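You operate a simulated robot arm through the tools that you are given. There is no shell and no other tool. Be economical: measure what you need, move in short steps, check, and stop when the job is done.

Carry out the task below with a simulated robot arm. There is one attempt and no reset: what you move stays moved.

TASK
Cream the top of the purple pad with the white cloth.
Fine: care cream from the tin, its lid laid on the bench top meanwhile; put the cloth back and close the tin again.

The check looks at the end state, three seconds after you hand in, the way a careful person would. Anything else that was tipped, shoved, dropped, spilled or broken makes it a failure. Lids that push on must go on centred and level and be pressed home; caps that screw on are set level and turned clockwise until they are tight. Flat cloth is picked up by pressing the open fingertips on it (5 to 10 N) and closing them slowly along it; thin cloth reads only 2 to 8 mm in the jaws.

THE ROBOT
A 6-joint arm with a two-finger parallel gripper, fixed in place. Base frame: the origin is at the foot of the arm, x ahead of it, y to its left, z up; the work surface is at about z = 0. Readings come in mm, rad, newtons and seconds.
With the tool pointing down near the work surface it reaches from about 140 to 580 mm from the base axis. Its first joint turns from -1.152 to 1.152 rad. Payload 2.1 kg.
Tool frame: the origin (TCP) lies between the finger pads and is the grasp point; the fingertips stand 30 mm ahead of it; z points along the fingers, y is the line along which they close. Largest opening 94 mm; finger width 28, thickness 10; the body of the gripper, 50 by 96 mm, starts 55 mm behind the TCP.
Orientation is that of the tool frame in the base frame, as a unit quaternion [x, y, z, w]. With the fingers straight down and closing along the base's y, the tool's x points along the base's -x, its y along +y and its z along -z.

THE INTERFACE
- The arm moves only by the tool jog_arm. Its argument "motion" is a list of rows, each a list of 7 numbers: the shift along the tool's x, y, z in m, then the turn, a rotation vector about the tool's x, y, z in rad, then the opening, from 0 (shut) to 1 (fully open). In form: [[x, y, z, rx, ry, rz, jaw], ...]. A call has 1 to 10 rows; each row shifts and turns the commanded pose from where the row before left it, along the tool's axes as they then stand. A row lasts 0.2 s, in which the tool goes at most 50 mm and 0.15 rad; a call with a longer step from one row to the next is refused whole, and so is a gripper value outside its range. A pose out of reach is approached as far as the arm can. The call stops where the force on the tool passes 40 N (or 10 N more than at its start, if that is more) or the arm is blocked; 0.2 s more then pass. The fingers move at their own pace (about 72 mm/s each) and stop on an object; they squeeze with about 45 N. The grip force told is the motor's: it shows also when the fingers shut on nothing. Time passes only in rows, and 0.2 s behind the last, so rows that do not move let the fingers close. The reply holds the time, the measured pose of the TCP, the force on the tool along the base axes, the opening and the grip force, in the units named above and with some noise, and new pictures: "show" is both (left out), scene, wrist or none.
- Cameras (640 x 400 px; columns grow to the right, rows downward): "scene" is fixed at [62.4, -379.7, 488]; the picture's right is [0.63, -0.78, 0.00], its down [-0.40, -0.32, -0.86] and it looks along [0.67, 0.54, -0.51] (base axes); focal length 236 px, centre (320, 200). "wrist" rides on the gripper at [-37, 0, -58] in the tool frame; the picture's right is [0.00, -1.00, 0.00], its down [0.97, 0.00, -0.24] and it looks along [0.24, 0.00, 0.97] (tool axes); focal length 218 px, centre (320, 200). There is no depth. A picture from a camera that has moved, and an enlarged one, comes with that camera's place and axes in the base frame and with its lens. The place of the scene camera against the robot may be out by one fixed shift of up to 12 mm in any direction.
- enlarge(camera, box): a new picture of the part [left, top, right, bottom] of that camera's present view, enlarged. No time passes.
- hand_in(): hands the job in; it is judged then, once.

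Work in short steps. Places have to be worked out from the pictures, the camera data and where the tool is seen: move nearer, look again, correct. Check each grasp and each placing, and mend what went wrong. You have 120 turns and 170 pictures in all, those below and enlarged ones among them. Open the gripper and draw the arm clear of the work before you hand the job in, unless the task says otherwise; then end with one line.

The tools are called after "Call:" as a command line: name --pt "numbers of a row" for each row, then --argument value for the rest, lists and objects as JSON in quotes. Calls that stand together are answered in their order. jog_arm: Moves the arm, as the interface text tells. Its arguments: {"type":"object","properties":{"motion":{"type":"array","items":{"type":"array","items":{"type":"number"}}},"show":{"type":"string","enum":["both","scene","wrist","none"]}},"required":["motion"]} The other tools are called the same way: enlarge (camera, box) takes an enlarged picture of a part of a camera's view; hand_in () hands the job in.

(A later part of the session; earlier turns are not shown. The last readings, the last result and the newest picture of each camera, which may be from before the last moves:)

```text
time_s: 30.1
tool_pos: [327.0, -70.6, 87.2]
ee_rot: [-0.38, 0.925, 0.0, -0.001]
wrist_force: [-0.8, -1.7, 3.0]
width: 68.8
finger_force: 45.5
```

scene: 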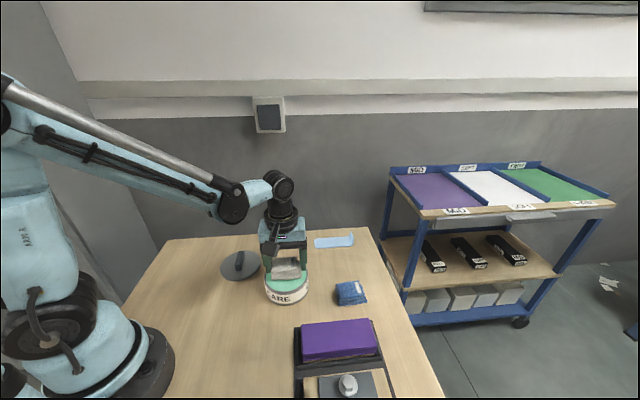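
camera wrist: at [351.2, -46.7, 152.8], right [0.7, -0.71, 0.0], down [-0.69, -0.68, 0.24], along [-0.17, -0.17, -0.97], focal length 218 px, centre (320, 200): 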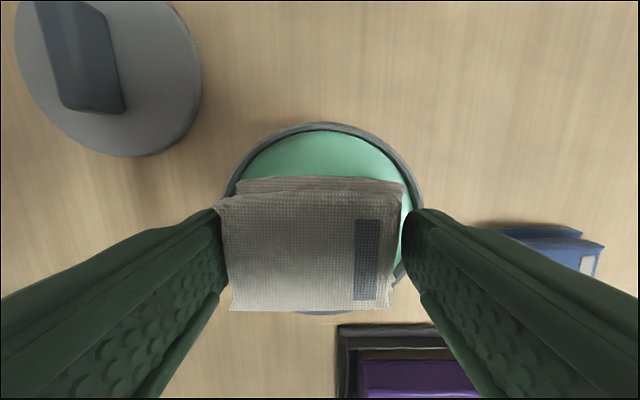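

Light contact (3 N). I press a touch more and rub a few mm back and forth.

Call:
jog_arm --pt "0 0 0.0003 0 0 0 0.5" --pt "0.004 0 0 0 0 0 0.5" --pt "-0.004 0 0 0 0 0 0.5" --pt "-0.004 0 0 0 0 0 0.5" --pt "0.004 0 0 0 0 0 0.5" --pt "0.003 0 0 0 0 0 0.5" --pt "-0.003 0 0 0 0 0 0.5"

Call:
enlarge --camera "scene" --box '[255, 245, 325, 315]'

```text
time_s: 31.7
tool_pos: [326.8, -68.9, 88.0]
ee_rot: [-0.379, 0.925, 0.0, -0.002]
wrist_force: [0.1, -0.6, -1.1]
width: 68.7
finger_force: 45.0
camera wrist: at [352.9, -44.6, 144.8], right [0.7, -0.71, 0.0], down [-0.69, -0.68, 0.24], along [-0.17, -0.17, -0.97], focal length 218 px, centre (320, 200)
```

scene: 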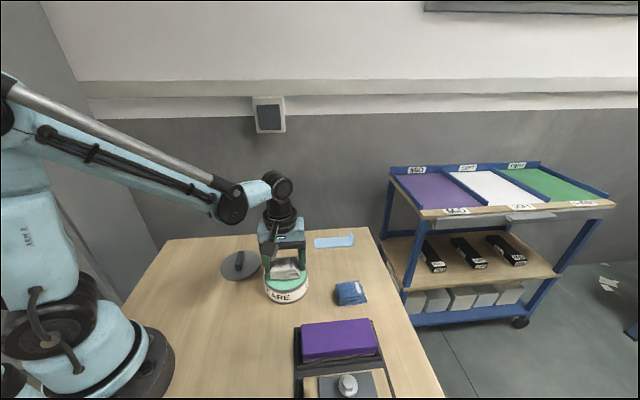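
wrist: 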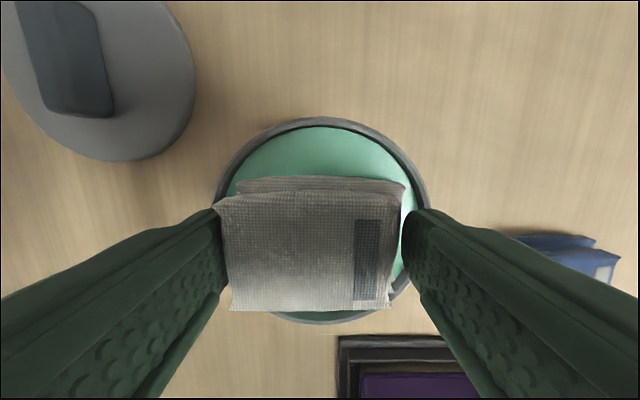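

```text
5.71 times, centred on (290, 280) of scene
camera zoom: at [62.4, -379.7, 488.0], right [0.63, -0.78, 0.0], down [-0.4, -0.32, -0.86], along [0.67, 0.54, -0.51], focal length 1346 px, centre (491, -257)
```

zoom: 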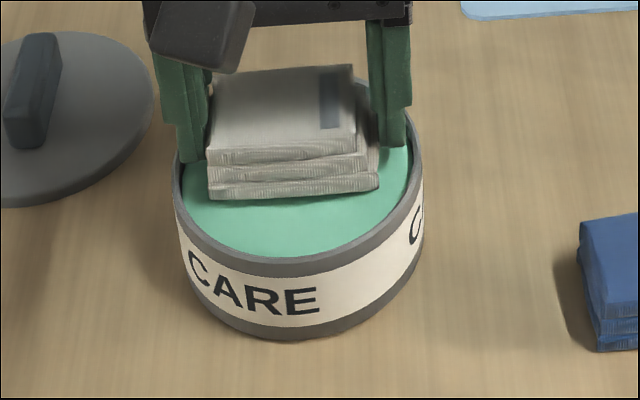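

The jaws (89 mm outside) are about as wide as the tin's mouth, so the fingers probably sit on the rim instead of the cloth in the cream. I will regrip the cloth across its short side. I set it down 20 mm further from the blue cloth for that.

Call:
jog_arm --pt "0 0 -0.045 0 0 0 0.5" --pt "-0.0372 -0.0372 0 0 0 0 0.5" --pt "-0.0372 -0.0372 0 0 0 0 0.5" --pt "-0.0372 -0.0372 0 0 0 0 0.5" --pt "-0.0372 -0.0372 0 0 0 0 0.5"

```text
refused: row 2 steps farther than a row can; nothing moved
```

Corrected step lengths for the same move.

Call:
jog_arm --pt "0 0 -0.045 0 0 0 0.5" --pt "-0.0145 -0.0378 0 0 0 0 0.5" --pt "-0.0145 -0.0378 0 0 0 0 0.5" --pt "-0.0145 -0.0378 0 0 0 0 0.5" --pt "-0.0145 -0.0378 0 0 0 0 0.5" --pt "0 0 0.04 0 0 0 0.5" --pt "0 0 0.04 0 0 0 0.5" --pt "0 0 0.008 0 0 0 0.5" --pt "0 0 0.002 0 0 0 0.5"

```text
time_s: 33.7
tool_pos: [474.4, -138.4, 42.2]
ee_rot: [-0.38, 0.925, 0.0, -0.002]
wrist_force: [-0.1, -0.5, -0.6]
width: 68.6
finger_force: 45.2
camera wrist: at [499.9, -112.6, 99.9], right [0.7, -0.71, 0.0], down [-0.69, -0.68, 0.24], along [-0.17, -0.17, -0.97], focal length 218 px, centre (320, 200)
```

scene: 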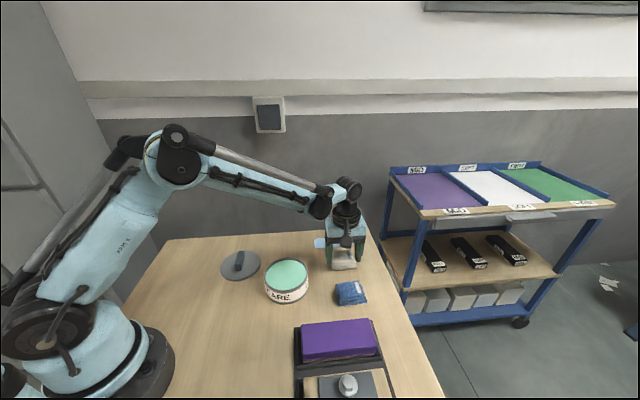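
wrist: 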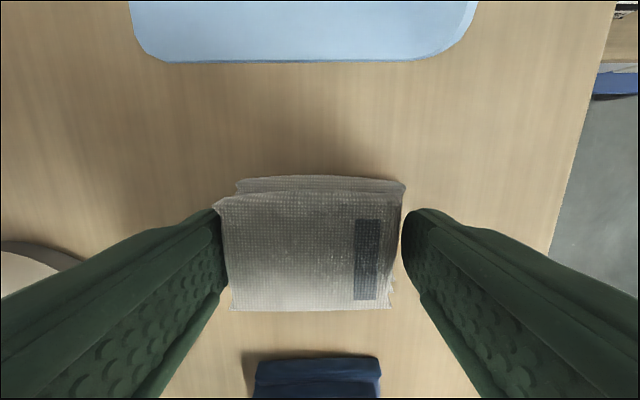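

Lowering to contact in 1 mm steps.

Call:
jog_arm --pt "0 0 0.001 0 0 0 0.5" --pt "0 0 0.001 0 0 0 0.5" --pt "0 0 0.001 0 0 0 0.5" --pt "0 0 0.001 0 0 0 0.5" --pt "0 0 0.001 0 0 0 0.5" --show "none"

```text
time_s: 34.9
tool_pos: [474.9, -137.3, 38.7]
ee_rot: [-0.381, 0.925, 0.001, -0.002]
wrist_force: [-3.0, 5.3, 28.8]
width: 68.7
finger_force: 45.0
```

The cloth rests on the bench at the same TCP height as before (no slip). I release, rise, and turn the jaws 90°.

Call:
jog_arm --pt "0 0 -0.0005 0 0 0 0.8" --pt "0 0 0 0 0 0 0.9" --pt "0 0 0 0 0 0 0.9" --pt "0 0 -0.03 0 0 0 0.9" --pt "0 0 -0.05 0 0 0 0.9" --pt "0 0 -0.03 0 0 0.14 0.7" --pt "0 0 0 0 0 0.15 0.7" --pt "0 0 0 0 0 0.15 0.7" --pt "0 0 0 0 0 0.15 0.7" --pt "0 0 0 0 0 0.15 0.7" --show "none"

Call:
jog_arm --pt "0 0 0 0 0 0.15 0.7" --pt "0 0 0 0 0 0.15 0.7" --pt "0 0 0 0 0 0.15 0.7" --pt "0 0 0 0 0 0.15 0.7" --pt "0 0 0 0 0 0.15 0.7" --pt "0 0 0 0 0 0.08 0.7"

```text
time_s: 37.1
tool_pos: [474.6, -136.3, 148.1]
ee_rot: [-0.018, 1.0, -0.002, -0.001]
wrist_force: [0.1, -0.2, -0.1]
width: 65.9
finger_force: 0.0
```

```text
time_s: 38.5
tool_pos: [475.2, -138.3, 147.5]
ee_rot: [0.386, 0.923, -0.001, -0.002]
wrist_force: [-0.1, 0.2, -0.3]
width: 65.8
finger_force: 0.0
camera wrist: at [500.5, -164.7, 205.7], right [-0.71, -0.7, 0.0], down [-0.68, 0.69, 0.24], along [-0.17, 0.17, -0.97], focal length 218 px, centre (320, 200)
```

scene: 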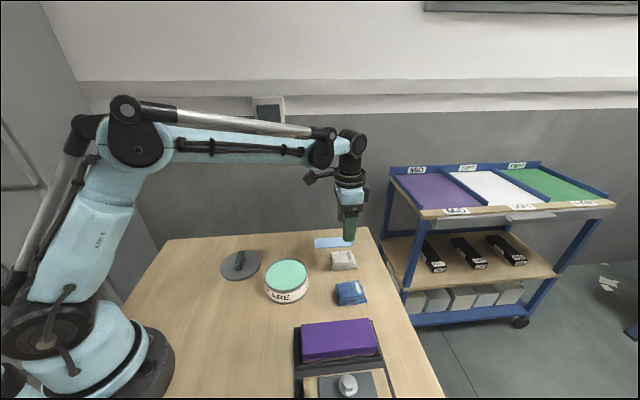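
wrist: 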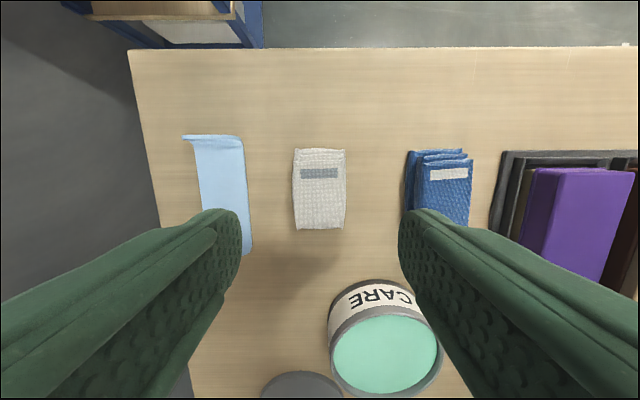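

The cloth is square and centred under the jaws (46 mm wide in closing direction). I go down and close across the short side.

Call:
jog_arm --pt "0 0 0.05 0 0 0 0.7" --pt "0 0 0.04 0 0 0 0.7" --pt "0 0 0.014 0 0 0 0.7" --pt "0 0 0.003 0 0 0 0.7" --pt "0 0 0 0 0 0 0.6" --pt "0 0 0 0 0 0 0.5" --pt "0 0 0 0 0 0 0.4" --pt "0 0 0 0 0 0 0.3"

```text
time_s: 40.3
tool_pos: [473.8, -138.1, 41.9]
ee_rot: [0.385, 0.923, -0.001, -0.001]
wrist_force: [0.1, -0.5, -0.5]
width: 48.8
finger_force: 45.0
camera wrist: at [500.0, -164.6, 98.9], right [-0.71, -0.7, 0.0], down [-0.68, 0.69, 0.24], along [-0.17, 0.17, -0.97], focal length 218 px, centre (320, 200)
```

scene: 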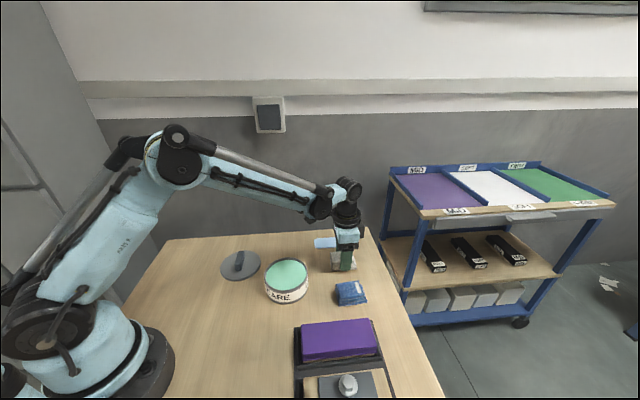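
wrist: 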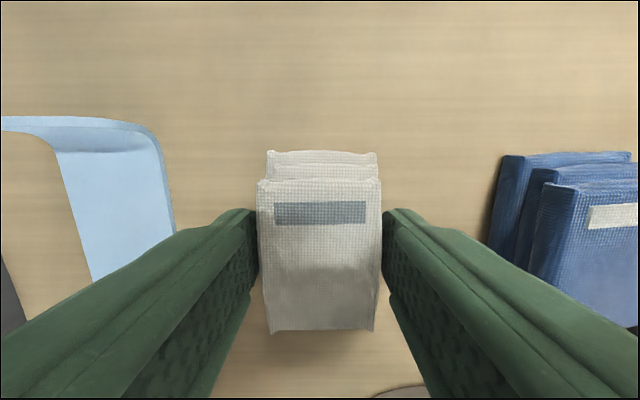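

Held at 48.8 mm with about 12 mm of cloth below the tips. I lift it and carry it above the tin.

Call:
jog_arm --pt "0 0 0 0 0 0 0.2" --pt "0 0 -0.035 0 0 0 0.2" --pt "0 0 -0.035 0 0 0 0.2" --pt "0.0377 -0.0143 0 0 0 0 0.2" --pt "0.0377 -0.0143 0 0 0 0 0.2" --pt "0.0377 -0.0143 0 0 0 0 0.2" --pt "0.0377 -0.0143 0 0 0 0 0.2"

Call:
enlarge --camera "scene" --box '[240, 215, 340, 315]'

```text
time_s: 41.9
tool_pos: [327.6, -68.2, 110.5]
ee_rot: [0.384, 0.923, -0.002, -0.001]
wrist_force: [-0.2, 0.5, -1.5]
width: 48.6
finger_force: 45.3
camera wrist: at [353.6, -95.4, 167.7], right [-0.71, -0.7, 0.0], down [-0.68, 0.69, 0.24], along [-0.17, 0.17, -0.97], focal length 218 px, centre (320, 200)
```

scene: 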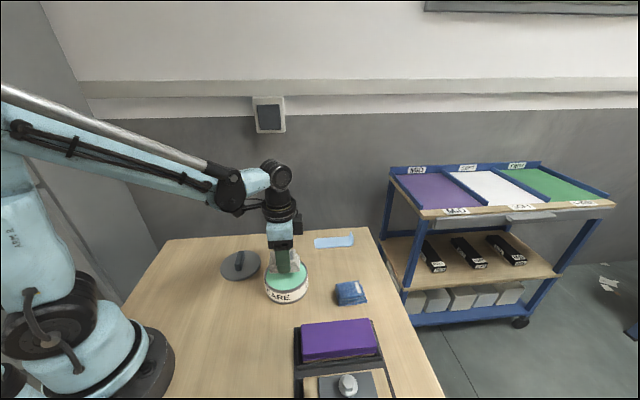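
wrist: 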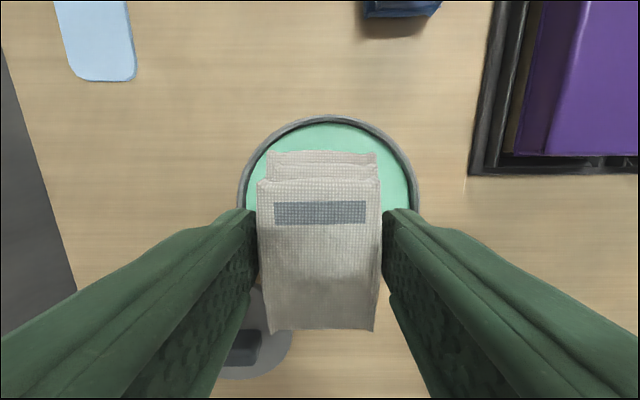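

```text
4.00 times, centred on (290, 265) of scene
camera zoom: at [62.4, -379.7, 488.0], right [0.63, -0.78, 0.0], down [-0.4, -0.32, -0.86], along [0.67, 0.54, -0.51], focal length 942 px, centre (440, -60)
```

zoom: 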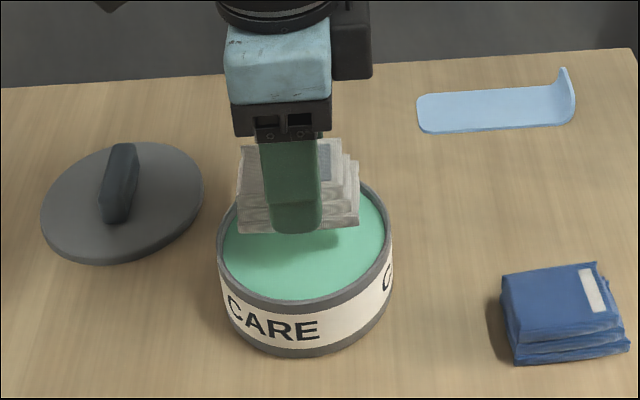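

I need to shift (-4.4,-4.6) mm in tool x,y to centre. Then lower to near the cream level.

Call:
jog_arm --pt "-0.0044 -0.0046 0 0 0 0 0.2" --pt "0 0 0.008 0 0 0 0.2" --pt "0 0 0.005 0 0 0 0.2" --pt "0 0 0 0 0 0 0.2" --show "wrist"

```text
time_s: 42.9
tool_pos: [328.6, -76.3, 98.0]
ee_rot: [0.384, 0.923, -0.001, -0.002]
wrist_force: [0.5, 0.5, -0.7]
width: 48.5
finger_force: 45.0
camera wrist: at [353.5, -103.6, 155.1], right [-0.71, -0.7, 0.0], down [-0.68, 0.69, 0.24], along [-0.17, 0.17, -0.97], focal length 218 px, centre (320, 200)
```

wrist: 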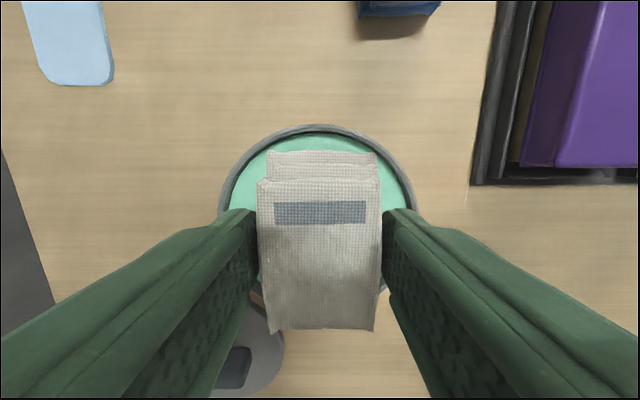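

Centred now. I lower in 1 mm steps.

Call:
jog_arm --pt "0 0 0.001 0 0 0 0.2" --pt "0 0 0.001 0 0 0 0.2" --pt "0 0 0.001 0 0 0 0.2" --pt "0 0 0.001 0 0 0 0.2" --show "none"

```text
time_s: 43.9
tool_pos: [328.6, -77.6, 93.8]
ee_rot: [0.384, 0.923, -0.002, -0.001]
wrist_force: [0.8, 0.8, -1.1]
width: 49.0
finger_force: 45.4
```

Call:
jog_arm --pt "0 0 0.001 0 0 0 0.2" --pt "0 0 0.001 0 0 0 0.2" --pt "0 0 0.001 0 0 0 0.2" --pt "0 0 0.001 0 0 0 0.2" --show "none"

```text
time_s: 44.9
tool_pos: [328.2, -76.6, 90.5]
ee_rot: [0.385, 0.923, -0.002, -0.003]
wrist_force: [-4.5, 4.6, 27.2]
width: 48.6
finger_force: 45.1
```

Contact at TCP 90.5 with 27 N. I ease to a light press, rub a little, lift and look for cream.

Call:
jog_arm --pt "0 0 -0.0005 0 0 0 0.2" --pt "0.002 0 0 0 0 0 0.2" --pt "-0.004 0 0 0 0 0 0.2" --pt "0.002 0.002 0 0 0 0 0.2" --pt "0 -0.004 0 0 0 0 0.2" --pt "0 0.002 0 0 0 0 0.2" --show "none"

Call:
enlarge --camera "scene" --box '[250, 235, 330, 315]'

Call:
enlarge --camera "wrist" --box '[200, 110, 440, 260]'

```text
time_s: 46.3
tool_pos: [326.8, -77.6, 91.7]
ee_rot: [0.383, 0.924, -0.001, -0.002]
wrist_force: [0.8, -0.2, 0.4]
width: 48.6
finger_force: 44.4
```

```text
5.00 times, centred on (290, 275) of scene
camera zoom: at [62.4, -379.7, 488.0], right [0.63, -0.78, 0.0], down [-0.4, -0.32, -0.86], along [0.67, 0.54, -0.51], focal length 1178 px, centre (470, -175)
```

zoom: 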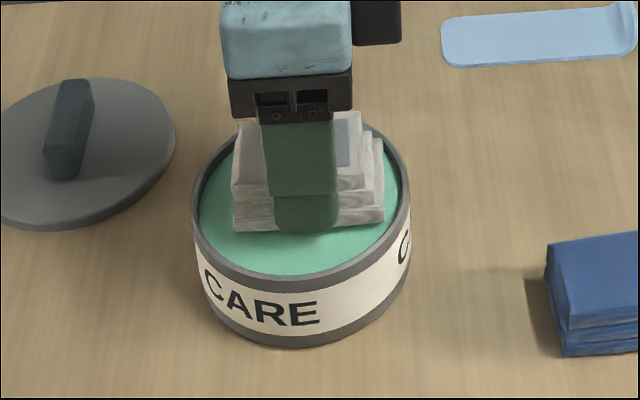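

```text
2.67 times, centred on (320, 185) of wrist
camera zoom: at [352.9, -104.2, 148.2], right [-0.71, -0.7, 0.0], down [-0.68, 0.69, 0.24], along [-0.17, 0.17, -0.97], focal length 582 px, centre (320, 240)
```

zoom: 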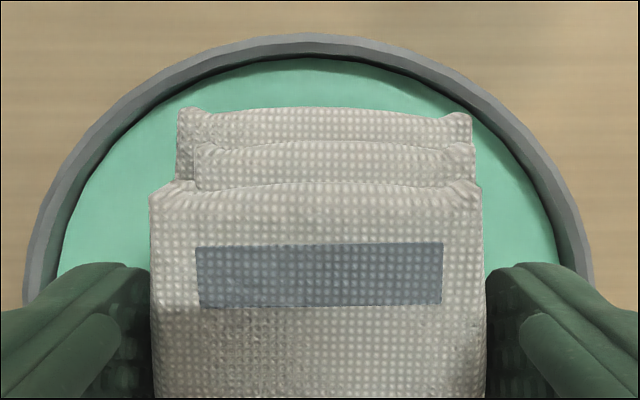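

The cloth is clear of the rim, so it must have met the cream. I press once more at a moderate force and hold.

Call:
jog_arm --pt "0 0 0.0005 0 0 0 0.2" --pt "0 0 0.0003 0 0 0 0.2" --pt "0 0 0 0 0 0 0.2" --pt "0 0 0 0 0 0 0.2" --show "none"

```text
time_s: 47.3
tool_pos: [327.5, -78.2, 89.9]
ee_rot: [0.384, 0.923, -0.001, -0.001]
wrist_force: [-1.1, 3.0, 17.4]
width: 48.8
finger_force: 45.2
```

17 N of press now; I rub gently while pressed, then lift straight up and look.

Call:
jog_arm --pt "0.003 0 0 0 0 0 0.2" --pt "-0.003 0 0 0 0 0 0.2" --pt "-0.003 0 0 0 0 0 0.2" --pt "0.003 0 0 0 0 0 0.2" --pt "0 0 -0.02 0 0 0 0.2" --pt "0 0 -0.04 0 0 0 0.2" --pt "0 0 -0.04 0 0 0 0.2"

Call:
enlarge --camera "scene" --box '[240, 190, 340, 310]'

```text
time_s: 48.9
tool_pos: [330.7, -75.3, 192.8]
ee_rot: [0.384, 0.923, -0.002, -0.001]
wrist_force: [0.3, 0.1, -0.3]
width: 48.9
finger_force: 45.2
camera wrist: at [355.7, -103.5, 249.9], right [-0.71, -0.7, 0.0], down [-0.68, 0.69, 0.24], along [-0.17, 0.17, -0.97], focal length 218 px, centre (320, 200)
```

scene: 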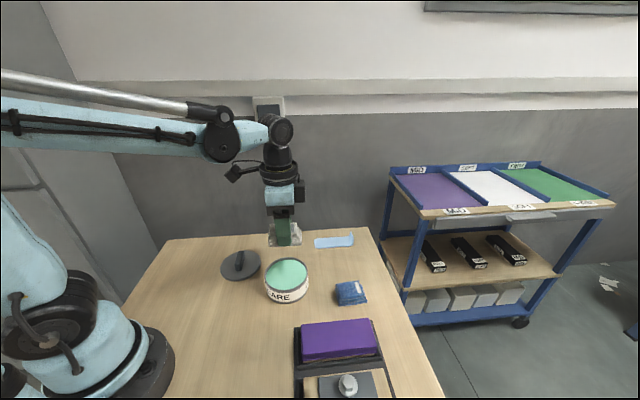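
wrist: 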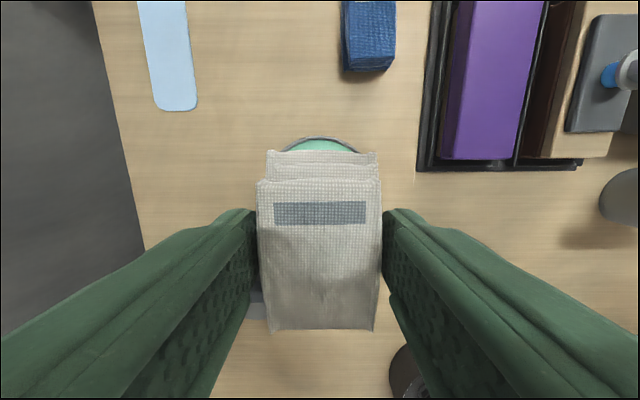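

```text
3.33 times, centred on (290, 250) of scene
camera zoom: at [62.4, -379.7, 488.0], right [0.63, -0.78, 0.0], down [-0.4, -0.32, -0.86], along [0.67, 0.54, -0.51], focal length 785 px, centre (420, 33)
```

zoom: 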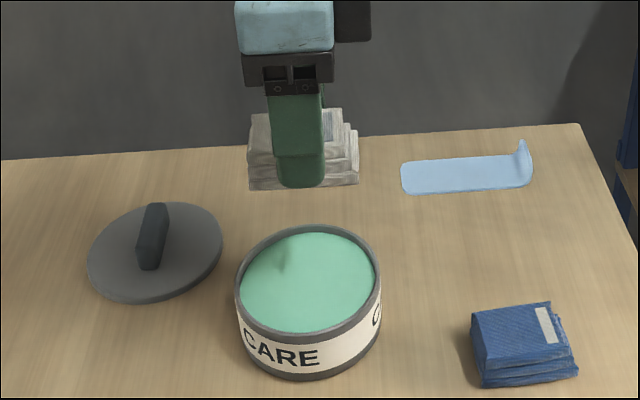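

I carry the cloth over the pad (est. centre (287,-248)) at the same height to see the pad from near.

Call:
jog_arm --pt "-0.023 -0.0381 0 0 0 0 0.2" --pt "-0.023 -0.0381 0 0 0 0 0.2" --pt "-0.023 -0.0381 0 0 0 0 0.2" --pt "-0.023 -0.0381 0 0 0 0 0.2"

Call:
enlarge --camera "scene" --box '[270, 290, 420, 400]'

```text
time_s: 49.9
tool_pos: [284.8, -249.2, 190.2]
ee_rot: [0.385, 0.923, -0.002, -0.001]
wrist_force: [0.4, 0.0, 0.1]
width: 48.6
finger_force: 45.1
camera wrist: at [309.8, -277.0, 247.6], right [-0.71, -0.7, 0.0], down [-0.68, 0.69, 0.24], along [-0.17, 0.17, -0.97], focal length 218 px, centre (320, 200)
```

scene: 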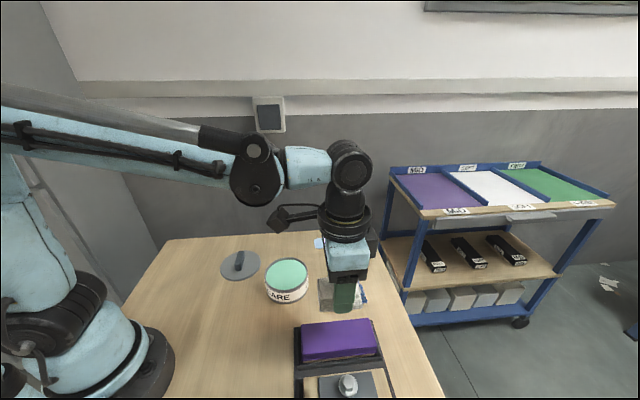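
wrist: 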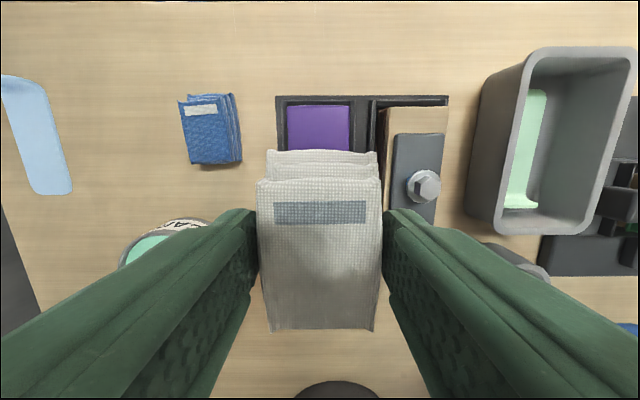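

```text
3.64 times, centred on (345, 345) of scene
camera zoom: at [62.4, -379.7, 488.0], right [0.63, -0.78, 0.0], down [-0.4, -0.32, -0.86], along [0.67, 0.54, -0.51], focal length 856 px, centre (229, -327)
```

zoom: 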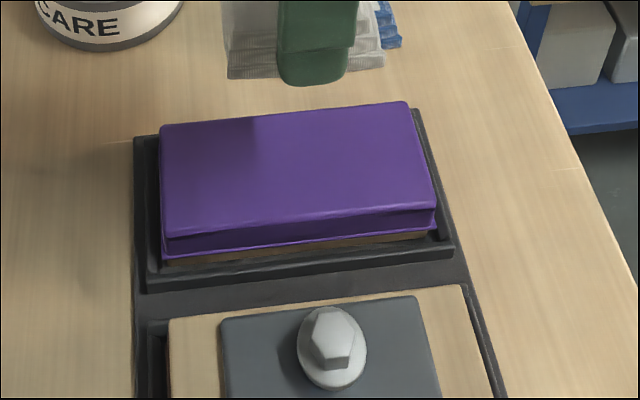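

The pad is about 133×57 mm, aligned with the tool, centred ~5 mm ahead and 1.7 mm to tool +y. I move to its near end and lower to just above it, then check.

Call:
jog_arm --pt "0.022 0.0017 0 0 0 0 0.2" --pt "0 0 0.04 0 0 0 0.2" --pt "0 0 0.04 0 0 0 0.2" --pt "0 0 0.01 0 0 0 0.2" --show "wrist"

Call:
enlarge --camera "scene" --box '[270, 290, 420, 400]'

```text
time_s: 50.9
tool_pos: [269.2, -231.7, 100.4]
ee_rot: [0.384, 0.923, -0.002, -0.002]
wrist_force: [-0.2, -0.2, -0.4]
width: 48.9
finger_force: 44.9
camera wrist: at [294.8, -259.0, 158.2], right [-0.71, -0.7, 0.0], down [-0.68, 0.69, 0.24], along [-0.17, 0.17, -0.97], focal length 218 px, centre (320, 200)
```

wrist: 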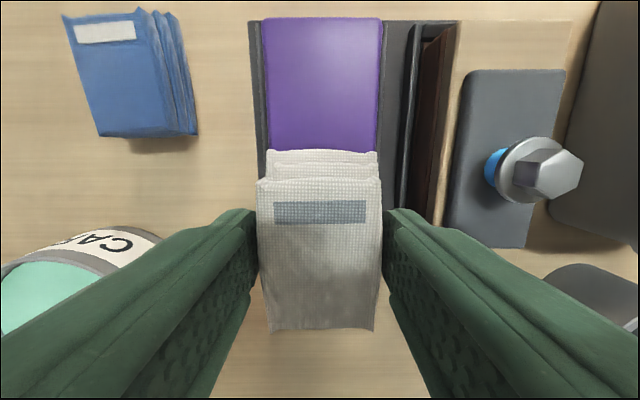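

```text
3.64 times, centred on (345, 345) of scene
camera zoom: at [62.4, -379.7, 488.0], right [0.63, -0.78, 0.0], down [-0.4, -0.32, -0.86], along [0.67, 0.54, -0.51], focal length 856 px, centre (229, -327)
```

zoom: 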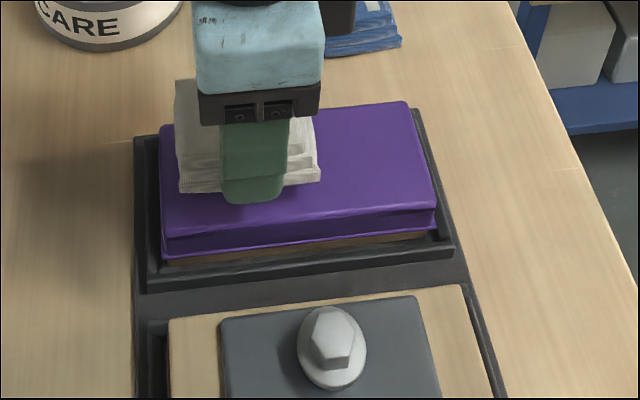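

Pad top is at z≈41, laterally within 1 mm. I lower toward contact (expected TCP≈83).

Call:
jog_arm --pt "0 -0.001 0.01 0 0 0 0.2" --pt "0 0 0.002 0 0 0 0.2" --pt "0 0 0.001 0 0 0 0.2" --pt "0 0 0.001 0 0 0 0.2" --show "none"

```text
time_s: 51.9
tool_pos: [269.3, -233.3, 87.2]
ee_rot: [0.384, 0.923, -0.001, -0.002]
wrist_force: [0.0, 0.8, 0.4]
width: 48.6
finger_force: 44.9
```

Call:
jog_arm --pt "0 0 0.001 0 0 0 0.2" --pt "0 0 0.001 0 0 0 0.2" --pt "0 0 0.001 0 0 0 0.2" --show "none"

```text
time_s: 52.7
tool_pos: [268.9, -233.1, 84.1]
ee_rot: [0.384, 0.923, -0.001, -0.002]
wrist_force: [-0.2, -0.2, -0.1]
width: 48.8
finger_force: 45.6
```

Call:
jog_arm --pt "0 0 0.001 0 0 0 0.2" --pt "0 0 0.001 0 0 0 0.2" --show "none"

```text
time_s: 53.4
tool_pos: [268.0, -233.0, 82.5]
ee_rot: [0.384, 0.923, -0.001, -0.003]
wrist_force: [0.4, -1.6, 13.8]
width: 48.5
finger_force: 45.3
stopped in row 2: the force on the tool passed its limit (the readings are from after the stop); the commanded pose is now the measured one
```

Contact at TCP 82.5 with 14 N. I wipe slowly along the pad toward the far end and look for cream.

Call:
jog_arm --pt "-0.01 0 0 0 0 0 0.2" --pt "-0.01 0 0 0 0 0 0.2" --pt "-0.01 0 0 0 0 0 0.2" --pt "-0.01 0 0 0 0 0 0.2"

Call:
enlarge --camera "scene" --box '[270, 290, 420, 400]'

```text
time_s: 54.0
tool_pos: [283.1, -248.8, 82.5]
ee_rot: [0.385, 0.923, 0.001, -0.005]
wrist_force: [-1.1, -0.3, 11.3]
width: 48.7
finger_force: 45.2
stopped in row 3: the force on the tool passed its limit (the readings are from after the stop); the commanded pose is now the measured one
camera wrist: at [309.2, -275.4, 139.7], right [-0.71, -0.7, 0.0], down [-0.68, 0.69, 0.25], along [-0.18, 0.17, -0.97], focal length 218 px, centre (320, 200)
```

scene: 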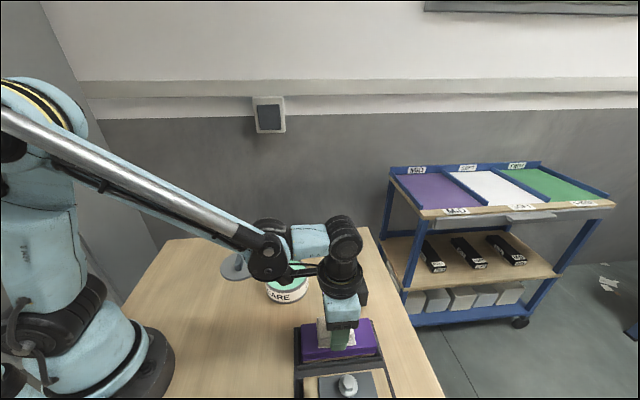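
wrist: 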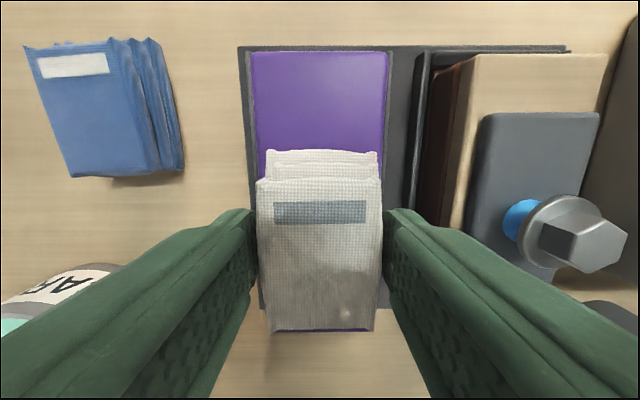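

```text
3.64 times, centred on (345, 345) of scene
camera zoom: at [62.3, -379.7, 488.1], right [0.63, -0.78, 0.0], down [-0.4, -0.32, -0.86], along [0.67, 0.54, -0.51], focal length 856 px, centre (229, -327)
```

zoom: 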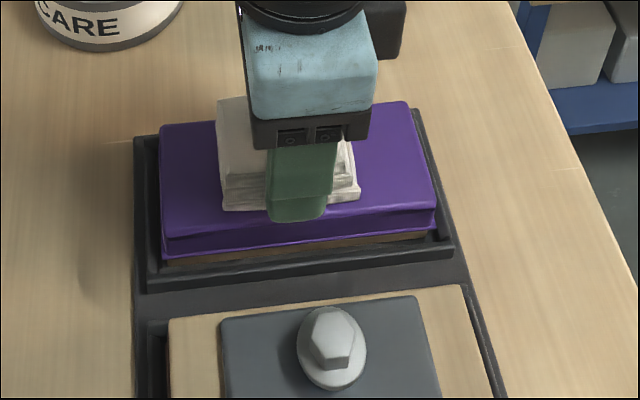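

Force is a little high and no cream is visible. I lift and move aside to inspect the pad top.

Call:
jog_arm --pt "0 0 -0.04 0 0 0 0.2" --pt "0 0 -0.04 0 0 0 0.2" --pt "0.03 0.03 -0.02 0 0 0 0.2" --pt "0.03 0.03 0 0 0 0 0.2" --pt "0.02 0.03 0 0 0 0 0.2" --show "wrist"

Call:
enlarge --camera "scene" --box '[270, 290, 420, 400]'

```text
time_s: 55.2
tool_pos: [291.5, -128.5, 182.7]
ee_rot: [0.385, 0.923, -0.001, -0.005]
wrist_force: [-0.6, -0.1, -0.9]
width: 48.8
finger_force: 44.6
camera wrist: at [316.9, -155.6, 239.7], right [-0.71, -0.7, 0.0], down [-0.68, 0.69, 0.25], along [-0.18, 0.17, -0.97], focal length 218 px, centre (320, 200)
```

wrist: 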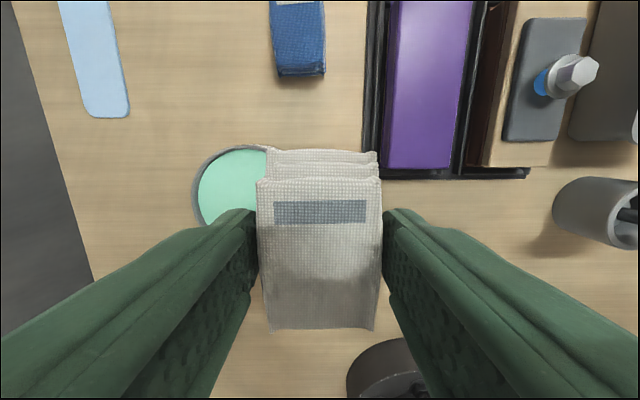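

```text
3.64 times, centred on (345, 345) of scene
camera zoom: at [62.3, -379.8, 488.0], right [0.63, -0.78, 0.0], down [-0.4, -0.32, -0.86], along [0.67, 0.54, -0.51], focal length 856 px, centre (229, -327)
```

zoom: 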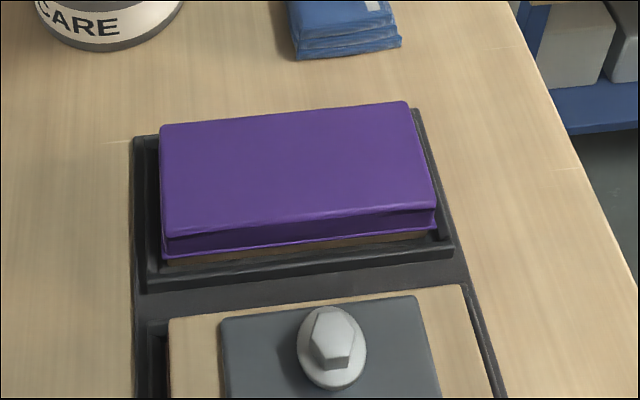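

No cream on the pad. I raise and tilt the cloth toward the scene camera to inspect its underside again.

Call:
jog_arm --pt "0 0 -0.05 0 0 0 0.2" --pt "0 0 -0.05 0 0 0 0.2" --pt "0 0 -0.05 0 0 0 0.2" --pt "0 0 -0.05 0 0 0 0.2" --pt "0 0 -0.03 0 0 0 0.2" --pt "0 0 0 0.15 0 0 0.2" --pt "0 0 0 0.15 0 0 0.2" --pt "0 0 0 0.15 0 0 0.2" --show "scene"

```text
time_s: 57.0
tool_pos: [292.8, -129.7, 412.9]
ee_rot: [0.374, 0.899, -0.207, -0.091]
wrist_force: [-0.1, -0.3, 0.1]
width: 48.7
finger_force: 44.7
```

scene: 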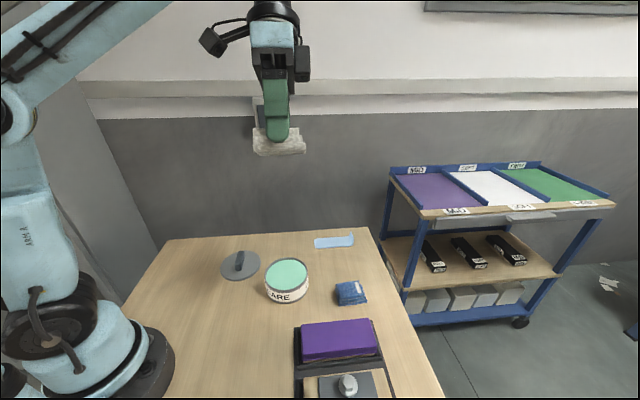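

Call:
enlarge --camera "scene" --box '[240, 110, 320, 165]'

Call:
enlarge --camera "scene" --box '[255, 250, 320, 310]'

```text
7.27 times, centred on (280, 138) of scene
camera zoom: at [62.3, -379.7, 488.0], right [0.63, -0.78, 0.0], down [-0.4, -0.32, -0.86], along [0.67, 0.54, -0.51], focal length 1713 px, centre (611, 654)
```

zoom: 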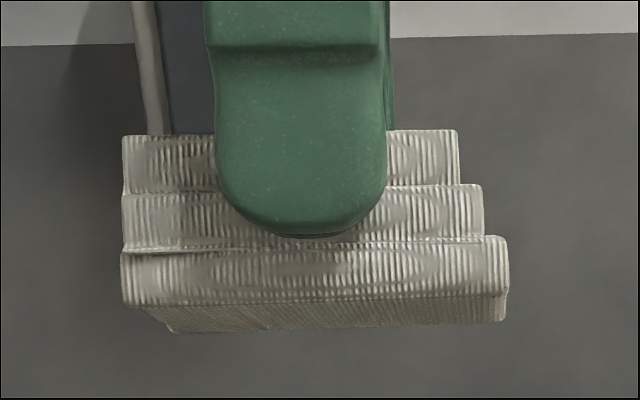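

```text
6.67 times, centred on (288, 280) of scene
camera zoom: at [62.3, -379.7, 488.0], right [0.63, -0.78, 0.0], down [-0.4, -0.32, -0.86], along [0.67, 0.54, -0.51], focal length 1570 px, centre (537, -333)
```

zoom: 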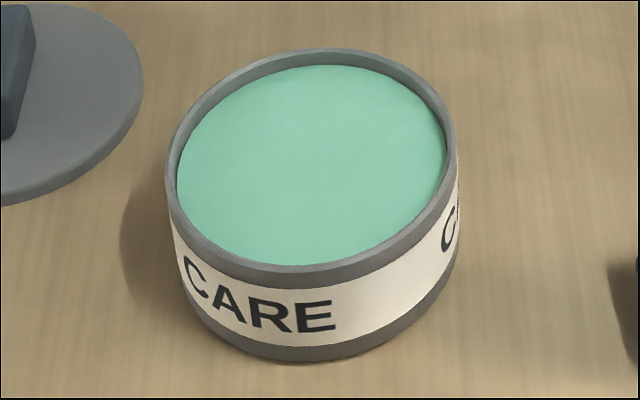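

The underside is still clean. I will dip again with a controlled 5–10 N press, held longer. First I untilt and return above the tin.

Call:
jog_arm --pt "0 0 0 -0.15 0 0 0.2" --pt "0 0 0 -0.15 0 0 0.2" --pt "0 0 0 -0.15 0 0 0.2" --pt "0.007 0.0314 0 0 0 0 0.2" --pt "0.007 0.0314 0.02 0 0 0 0.2" --pt "0 0 0.05 0 0 0 0.2" --pt "0 0 0.05 0 0 0 0.2" --pt "0 0 0.05 0 0 0 0.2" --pt "0 0 0.05 0 0 0 0.2" --pt "0 0 0.05 0 0 0 0.2" --show "wrist"

```text
time_s: 59.2
tool_pos: [327.8, -74.9, 141.5]
ee_rot: [0.384, 0.923, 0.001, -0.004]
wrist_force: [-1.3, 0.7, -0.3]
width: 48.7
finger_force: 45.2
camera wrist: at [353.1, -101.8, 199.6], right [-0.71, -0.7, 0.0], down [-0.68, 0.69, 0.25], along [-0.18, 0.17, -0.97], focal length 218 px, centre (320, 200)
```

wrist: 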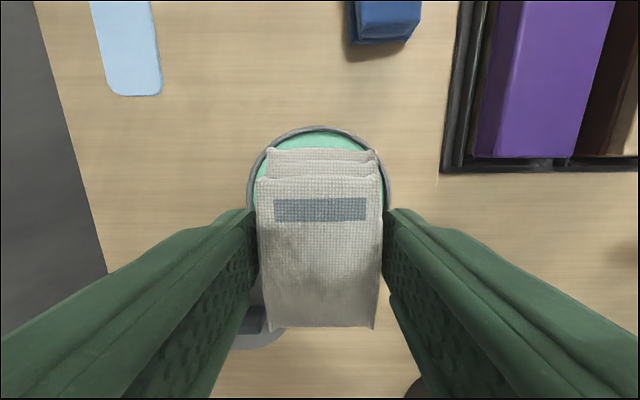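

Centred above the tin within 1 mm. I lower to just short of contact.

Call:
jog_arm --pt "0.001 0 0.035 0 0 0 0.2" --pt "0 0 0.01 0 0 0 0.2" --pt "0 0 0.004 0 0 0 0.2" --pt "0 0 0.0005 0 0 0 0.2" --pt "0 0 0.0005 0 0 0 0.2" --show "none"

```text
time_s: 60.5
tool_pos: [324.6, -72.7, 92.1]
ee_rot: [0.384, 0.924, 0.0, -0.005]
wrist_force: [0.0, 1.1, -0.4]
width: 48.7
finger_force: 44.9
```

Call:
jog_arm --pt "0 0 0.0004 0 0 0 0.2" --pt "0 0 0.0004 0 0 0 0.2" --pt "0 0 0 0 0 0 0.2" --show "none"

```text
time_s: 61.2
tool_pos: [324.8, -72.1, 92.6]
ee_rot: [0.384, 0.923, 0.001, -0.004]
wrist_force: [-0.2, 0.4, -0.8]
width: 48.8
finger_force: 44.9
```

No contact yet; I continue in 0.4 mm steps.

Call:
jog_arm --pt "0 0 0.0004 0 0 0 0.2" --pt "0 0 0.0004 0 0 0 0.2" --pt "0 0 0.0003 0 0 0 0.2" --pt "0 0 0 0 0 0 0.2" --show "none"

```text
time_s: 62.2
tool_pos: [325.0, -74.1, 89.8]
ee_rot: [0.384, 0.923, 0.0, -0.005]
wrist_force: [0.0, -0.2, 0.4]
width: 48.6
finger_force: 44.5
```

Call:
jog_arm --pt "0 0 0.0004 0 0 0 0.2" --pt "0 0 0.0004 0 0 0 0.2" --pt "0 0 0.0003 0 0 0 0.2" --pt "0 0 0 0 0 0 0.2" --show "none"

```text
time_s: 63.2
tool_pos: [324.4, -73.3, 89.6]
ee_rot: [0.384, 0.923, 0.0, -0.005]
wrist_force: [0.2, -0.2, -0.3]
width: 48.9
finger_force: 45.0
```

Already lower than the earlier contact height, with no force: before, the cloth was likely on the rim. I continue down.

Call:
jog_arm --pt "0 0 0.0005 0 0 0 0.2" --pt "0 0 0.0005 0 0 0 0.2" --pt "0 0 0.0005 0 0 0 0.2" --pt "0 0 0 0 0 0 0.2"

Call:
enlarge --camera "scene" --box '[250, 235, 330, 315]'

```text
time_s: 64.2
tool_pos: [325.1, -71.7, 88.6]
ee_rot: [0.385, 0.923, 0.001, -0.005]
wrist_force: [0.4, 0.1, 0.2]
width: 48.7
finger_force: 45.0
camera wrist: at [350.4, -99.8, 145.3], right [-0.71, -0.7, 0.0], down [-0.68, 0.69, 0.25], along [-0.18, 0.17, -0.97], focal length 218 px, centre (320, 200)
```

scene: 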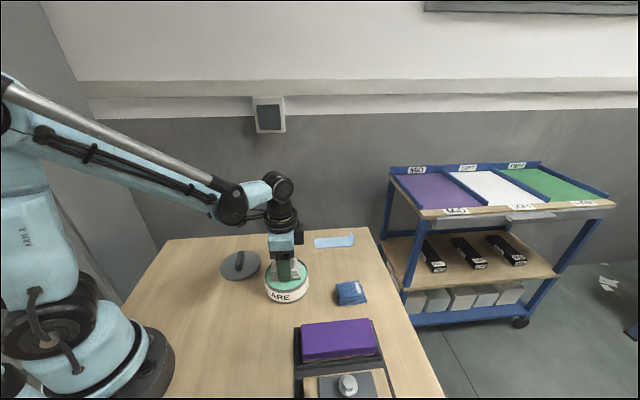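
wrist: 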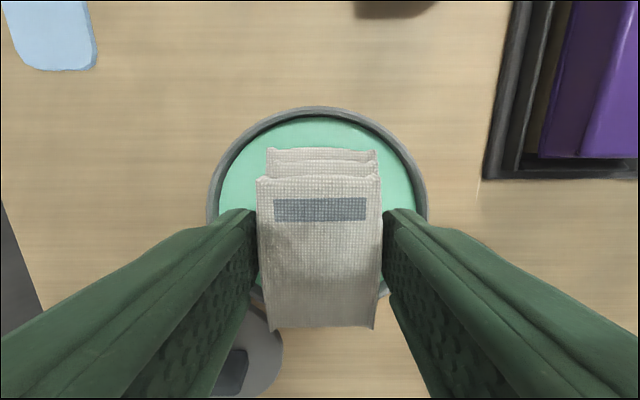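

```text
5.00 times, centred on (290, 275) of scene
camera zoom: at [62.4, -379.7, 488.0], right [0.63, -0.78, 0.0], down [-0.4, -0.32, -0.86], along [0.67, 0.54, -0.51], focal length 1178 px, centre (470, -175)
```

zoom: 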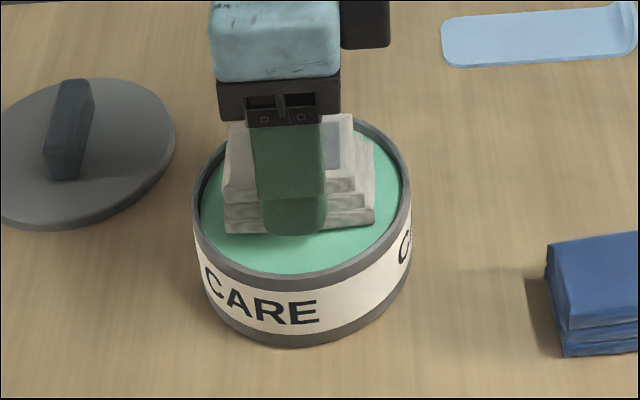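

Still no contact; the tin centre is ~4 mm toward tool -x from the cloth centre. I shift 3 mm and keep lowering.

Call:
jog_arm --pt "-0.003 0.001 0 0 0 0 0.2" --pt "0 0 0.0005 0 0 0 0.2" --pt "0 0 0.0005 0 0 0 0.2" --pt "0 0 0.0005 0 0 0 0.2" --pt "0 0 0 0 0 0 0.2" --show "none"

```text
time_s: 65.5
tool_pos: [327.3, -74.5, 85.7]
ee_rot: [0.384, 0.923, 0.0, -0.005]
wrist_force: [0.4, 0.3, -0.5]
width: 48.7
finger_force: 45.0
```

Five mm below the earlier stop and still free, so the earlier contact was the rim. Continuing.

Call:
jog_arm --pt "0 0 0.0005 0 0 0 0.2" --pt "0 0 0.0005 0 0 0 0.2" --pt "0 0 0.0005 0 0 0 0.2" --pt "0 0 0 0 0 0 0.2" --show "none"

```text
time_s: 66.6
tool_pos: [327.7, -73.3, 85.5]
ee_rot: [0.384, 0.923, 0.001, -0.006]
wrist_force: [-1.5, 1.8, 13.2]
width: 48.7
finger_force: 45.6
stopped in row 4: the force on the tool passed its limit (the readings are from after the stop); the commanded pose is now the measured one
```

Contact now at TCP 85.5 (underside ≈43.5), 13 N, most likely on the cream. I hold with a tiny rub, then look.

Call:
jog_arm --pt "0 0 0 0 0 0 0.2" --pt "0.001 0 0 0 0 0 0.2" --pt "-0.002 0 0 0 0 0 0.2" --pt "0.001 0 0 0 0 0 0.2" --pt "0 0 0 0 0 0 0.2"

Call:
enlarge --camera "scene" --box '[250, 235, 330, 315]'

```text
time_s: 67.8
tool_pos: [327.1, -73.6, 85.5]
ee_rot: [0.384, 0.923, 0.0, -0.005]
wrist_force: [-2.1, -0.3, 23.4]
width: 48.9
finger_force: 44.7
camera wrist: at [353.7, -101.7, 142.6], right [-0.71, -0.7, 0.0], down [-0.68, 0.69, 0.25], along [-0.18, 0.17, -0.97], focal length 218 px, centre (320, 200)
```

scene: 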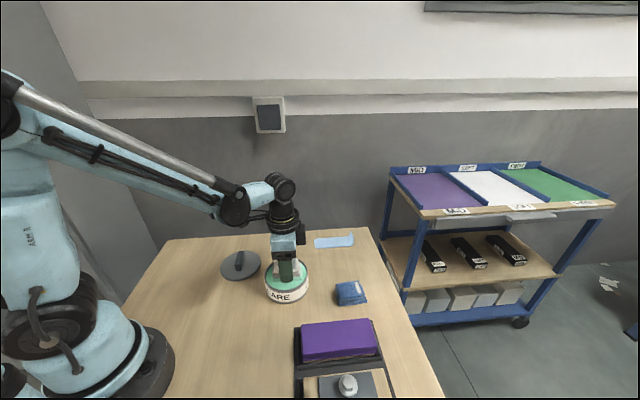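
wrist: 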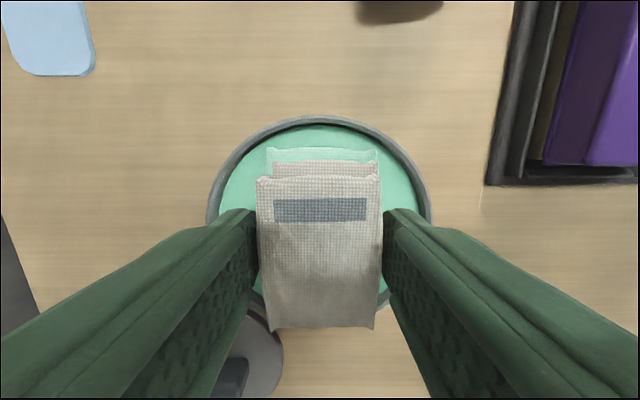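

```text
5.00 times, centred on (290, 275) of scene
camera zoom: at [62.3, -379.7, 488.1], right [0.63, -0.78, 0.0], down [-0.4, -0.32, -0.86], along [0.67, 0.54, -0.51], focal length 1178 px, centre (470, -175)
```

zoom: 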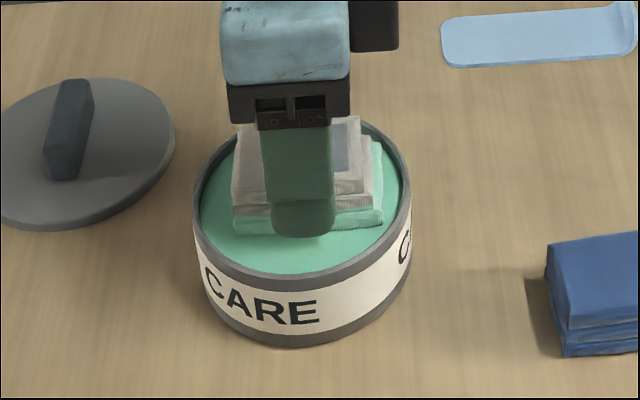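

The bottom layer has turned mint: the cloth is loaded. I lift straight up and carry it to the near end of the pad.

Call:
jog_arm --pt "0 0 -0.02 0 0 0 0.2" --pt "0 0 -0.03 0 0 0 0.2" --pt "0 0 -0.02 0 0 0 0.2" --pt "-0.0179 -0.0381 0 0 0 0 0.2" --pt "-0.0179 -0.0381 0 0 0 0 0.2" --pt "-0.0179 -0.0381 0 0 0 0 0.2" --pt "-0.0179 -0.0381 0 0 0 0 0.2" --pt "0 0 0.04 0 0 0 0.2" --pt "0 0 0.02 0 0 0 0.2" --show "wrist"

Call:
enlarge --camera "scene" --box '[250, 240, 410, 380]'

```text
time_s: 69.8
tool_pos: [268.3, -231.7, 94.5]
ee_rot: [0.384, 0.923, 0.0, -0.005]
wrist_force: [-0.6, 0.1, -0.4]
width: 48.3
finger_force: 45.5
camera wrist: at [294.7, -260.0, 152.1], right [-0.71, -0.7, 0.0], down [-0.68, 0.69, 0.25], along [-0.18, 0.17, -0.97], focal length 218 px, centre (320, 200)
```

wrist: 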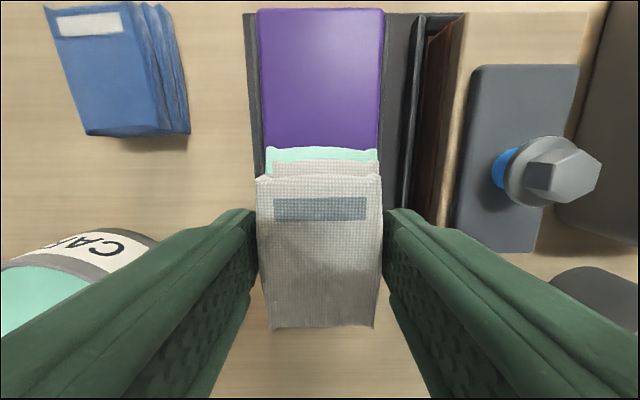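

```text
2.86 times, centred on (330, 310) of scene
camera zoom: at [62.4, -379.7, 488.0], right [0.63, -0.78, 0.0], down [-0.4, -0.32, -0.86], along [0.67, 0.54, -0.51], focal length 673 px, centre (291, -114)
```

zoom: 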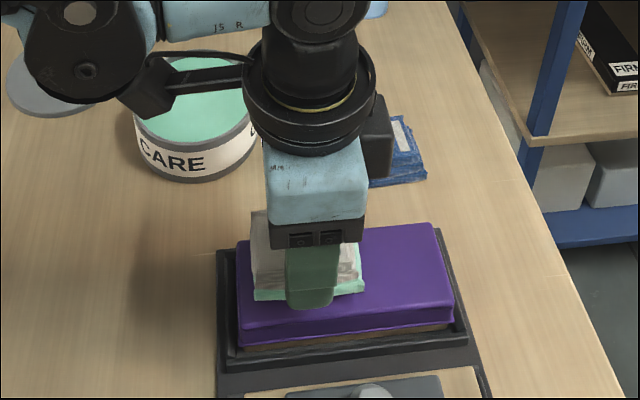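

Cloth is loaded and above the pad. I shift 6 mm to the near end and lower toward contact.

Call:
jog_arm --pt "0.006 0 0.008 0 0 0 0.2" --pt "0 0 0.002 0 0 0 0.2" --pt "0 0 0.001 0 0 0 0.2" --pt "0 0 0 0 0 0 0.2" --show "none"

```text
time_s: 70.8
tool_pos: [266.5, -227.4, 85.6]
ee_rot: [0.384, 0.923, 0.0, -0.006]
wrist_force: [-0.7, 0.6, 0.2]
width: 48.7
finger_force: 45.3
```

Call:
jog_arm --pt "0 0 0.0005 0 0 0 0.2" --pt "0 0 0.0005 0 0 0 0.2" --pt "0 0 0.0005 0 0 0 0.2" --pt "0 0 0 0 0 0 0.2" --show "none"

```text
time_s: 71.8
tool_pos: [266.7, -229.0, 82.4]
ee_rot: [0.385, 0.923, 0.0, -0.005]
wrist_force: [0.1, -0.3, 1.6]
width: 48.8
finger_force: 45.2
```

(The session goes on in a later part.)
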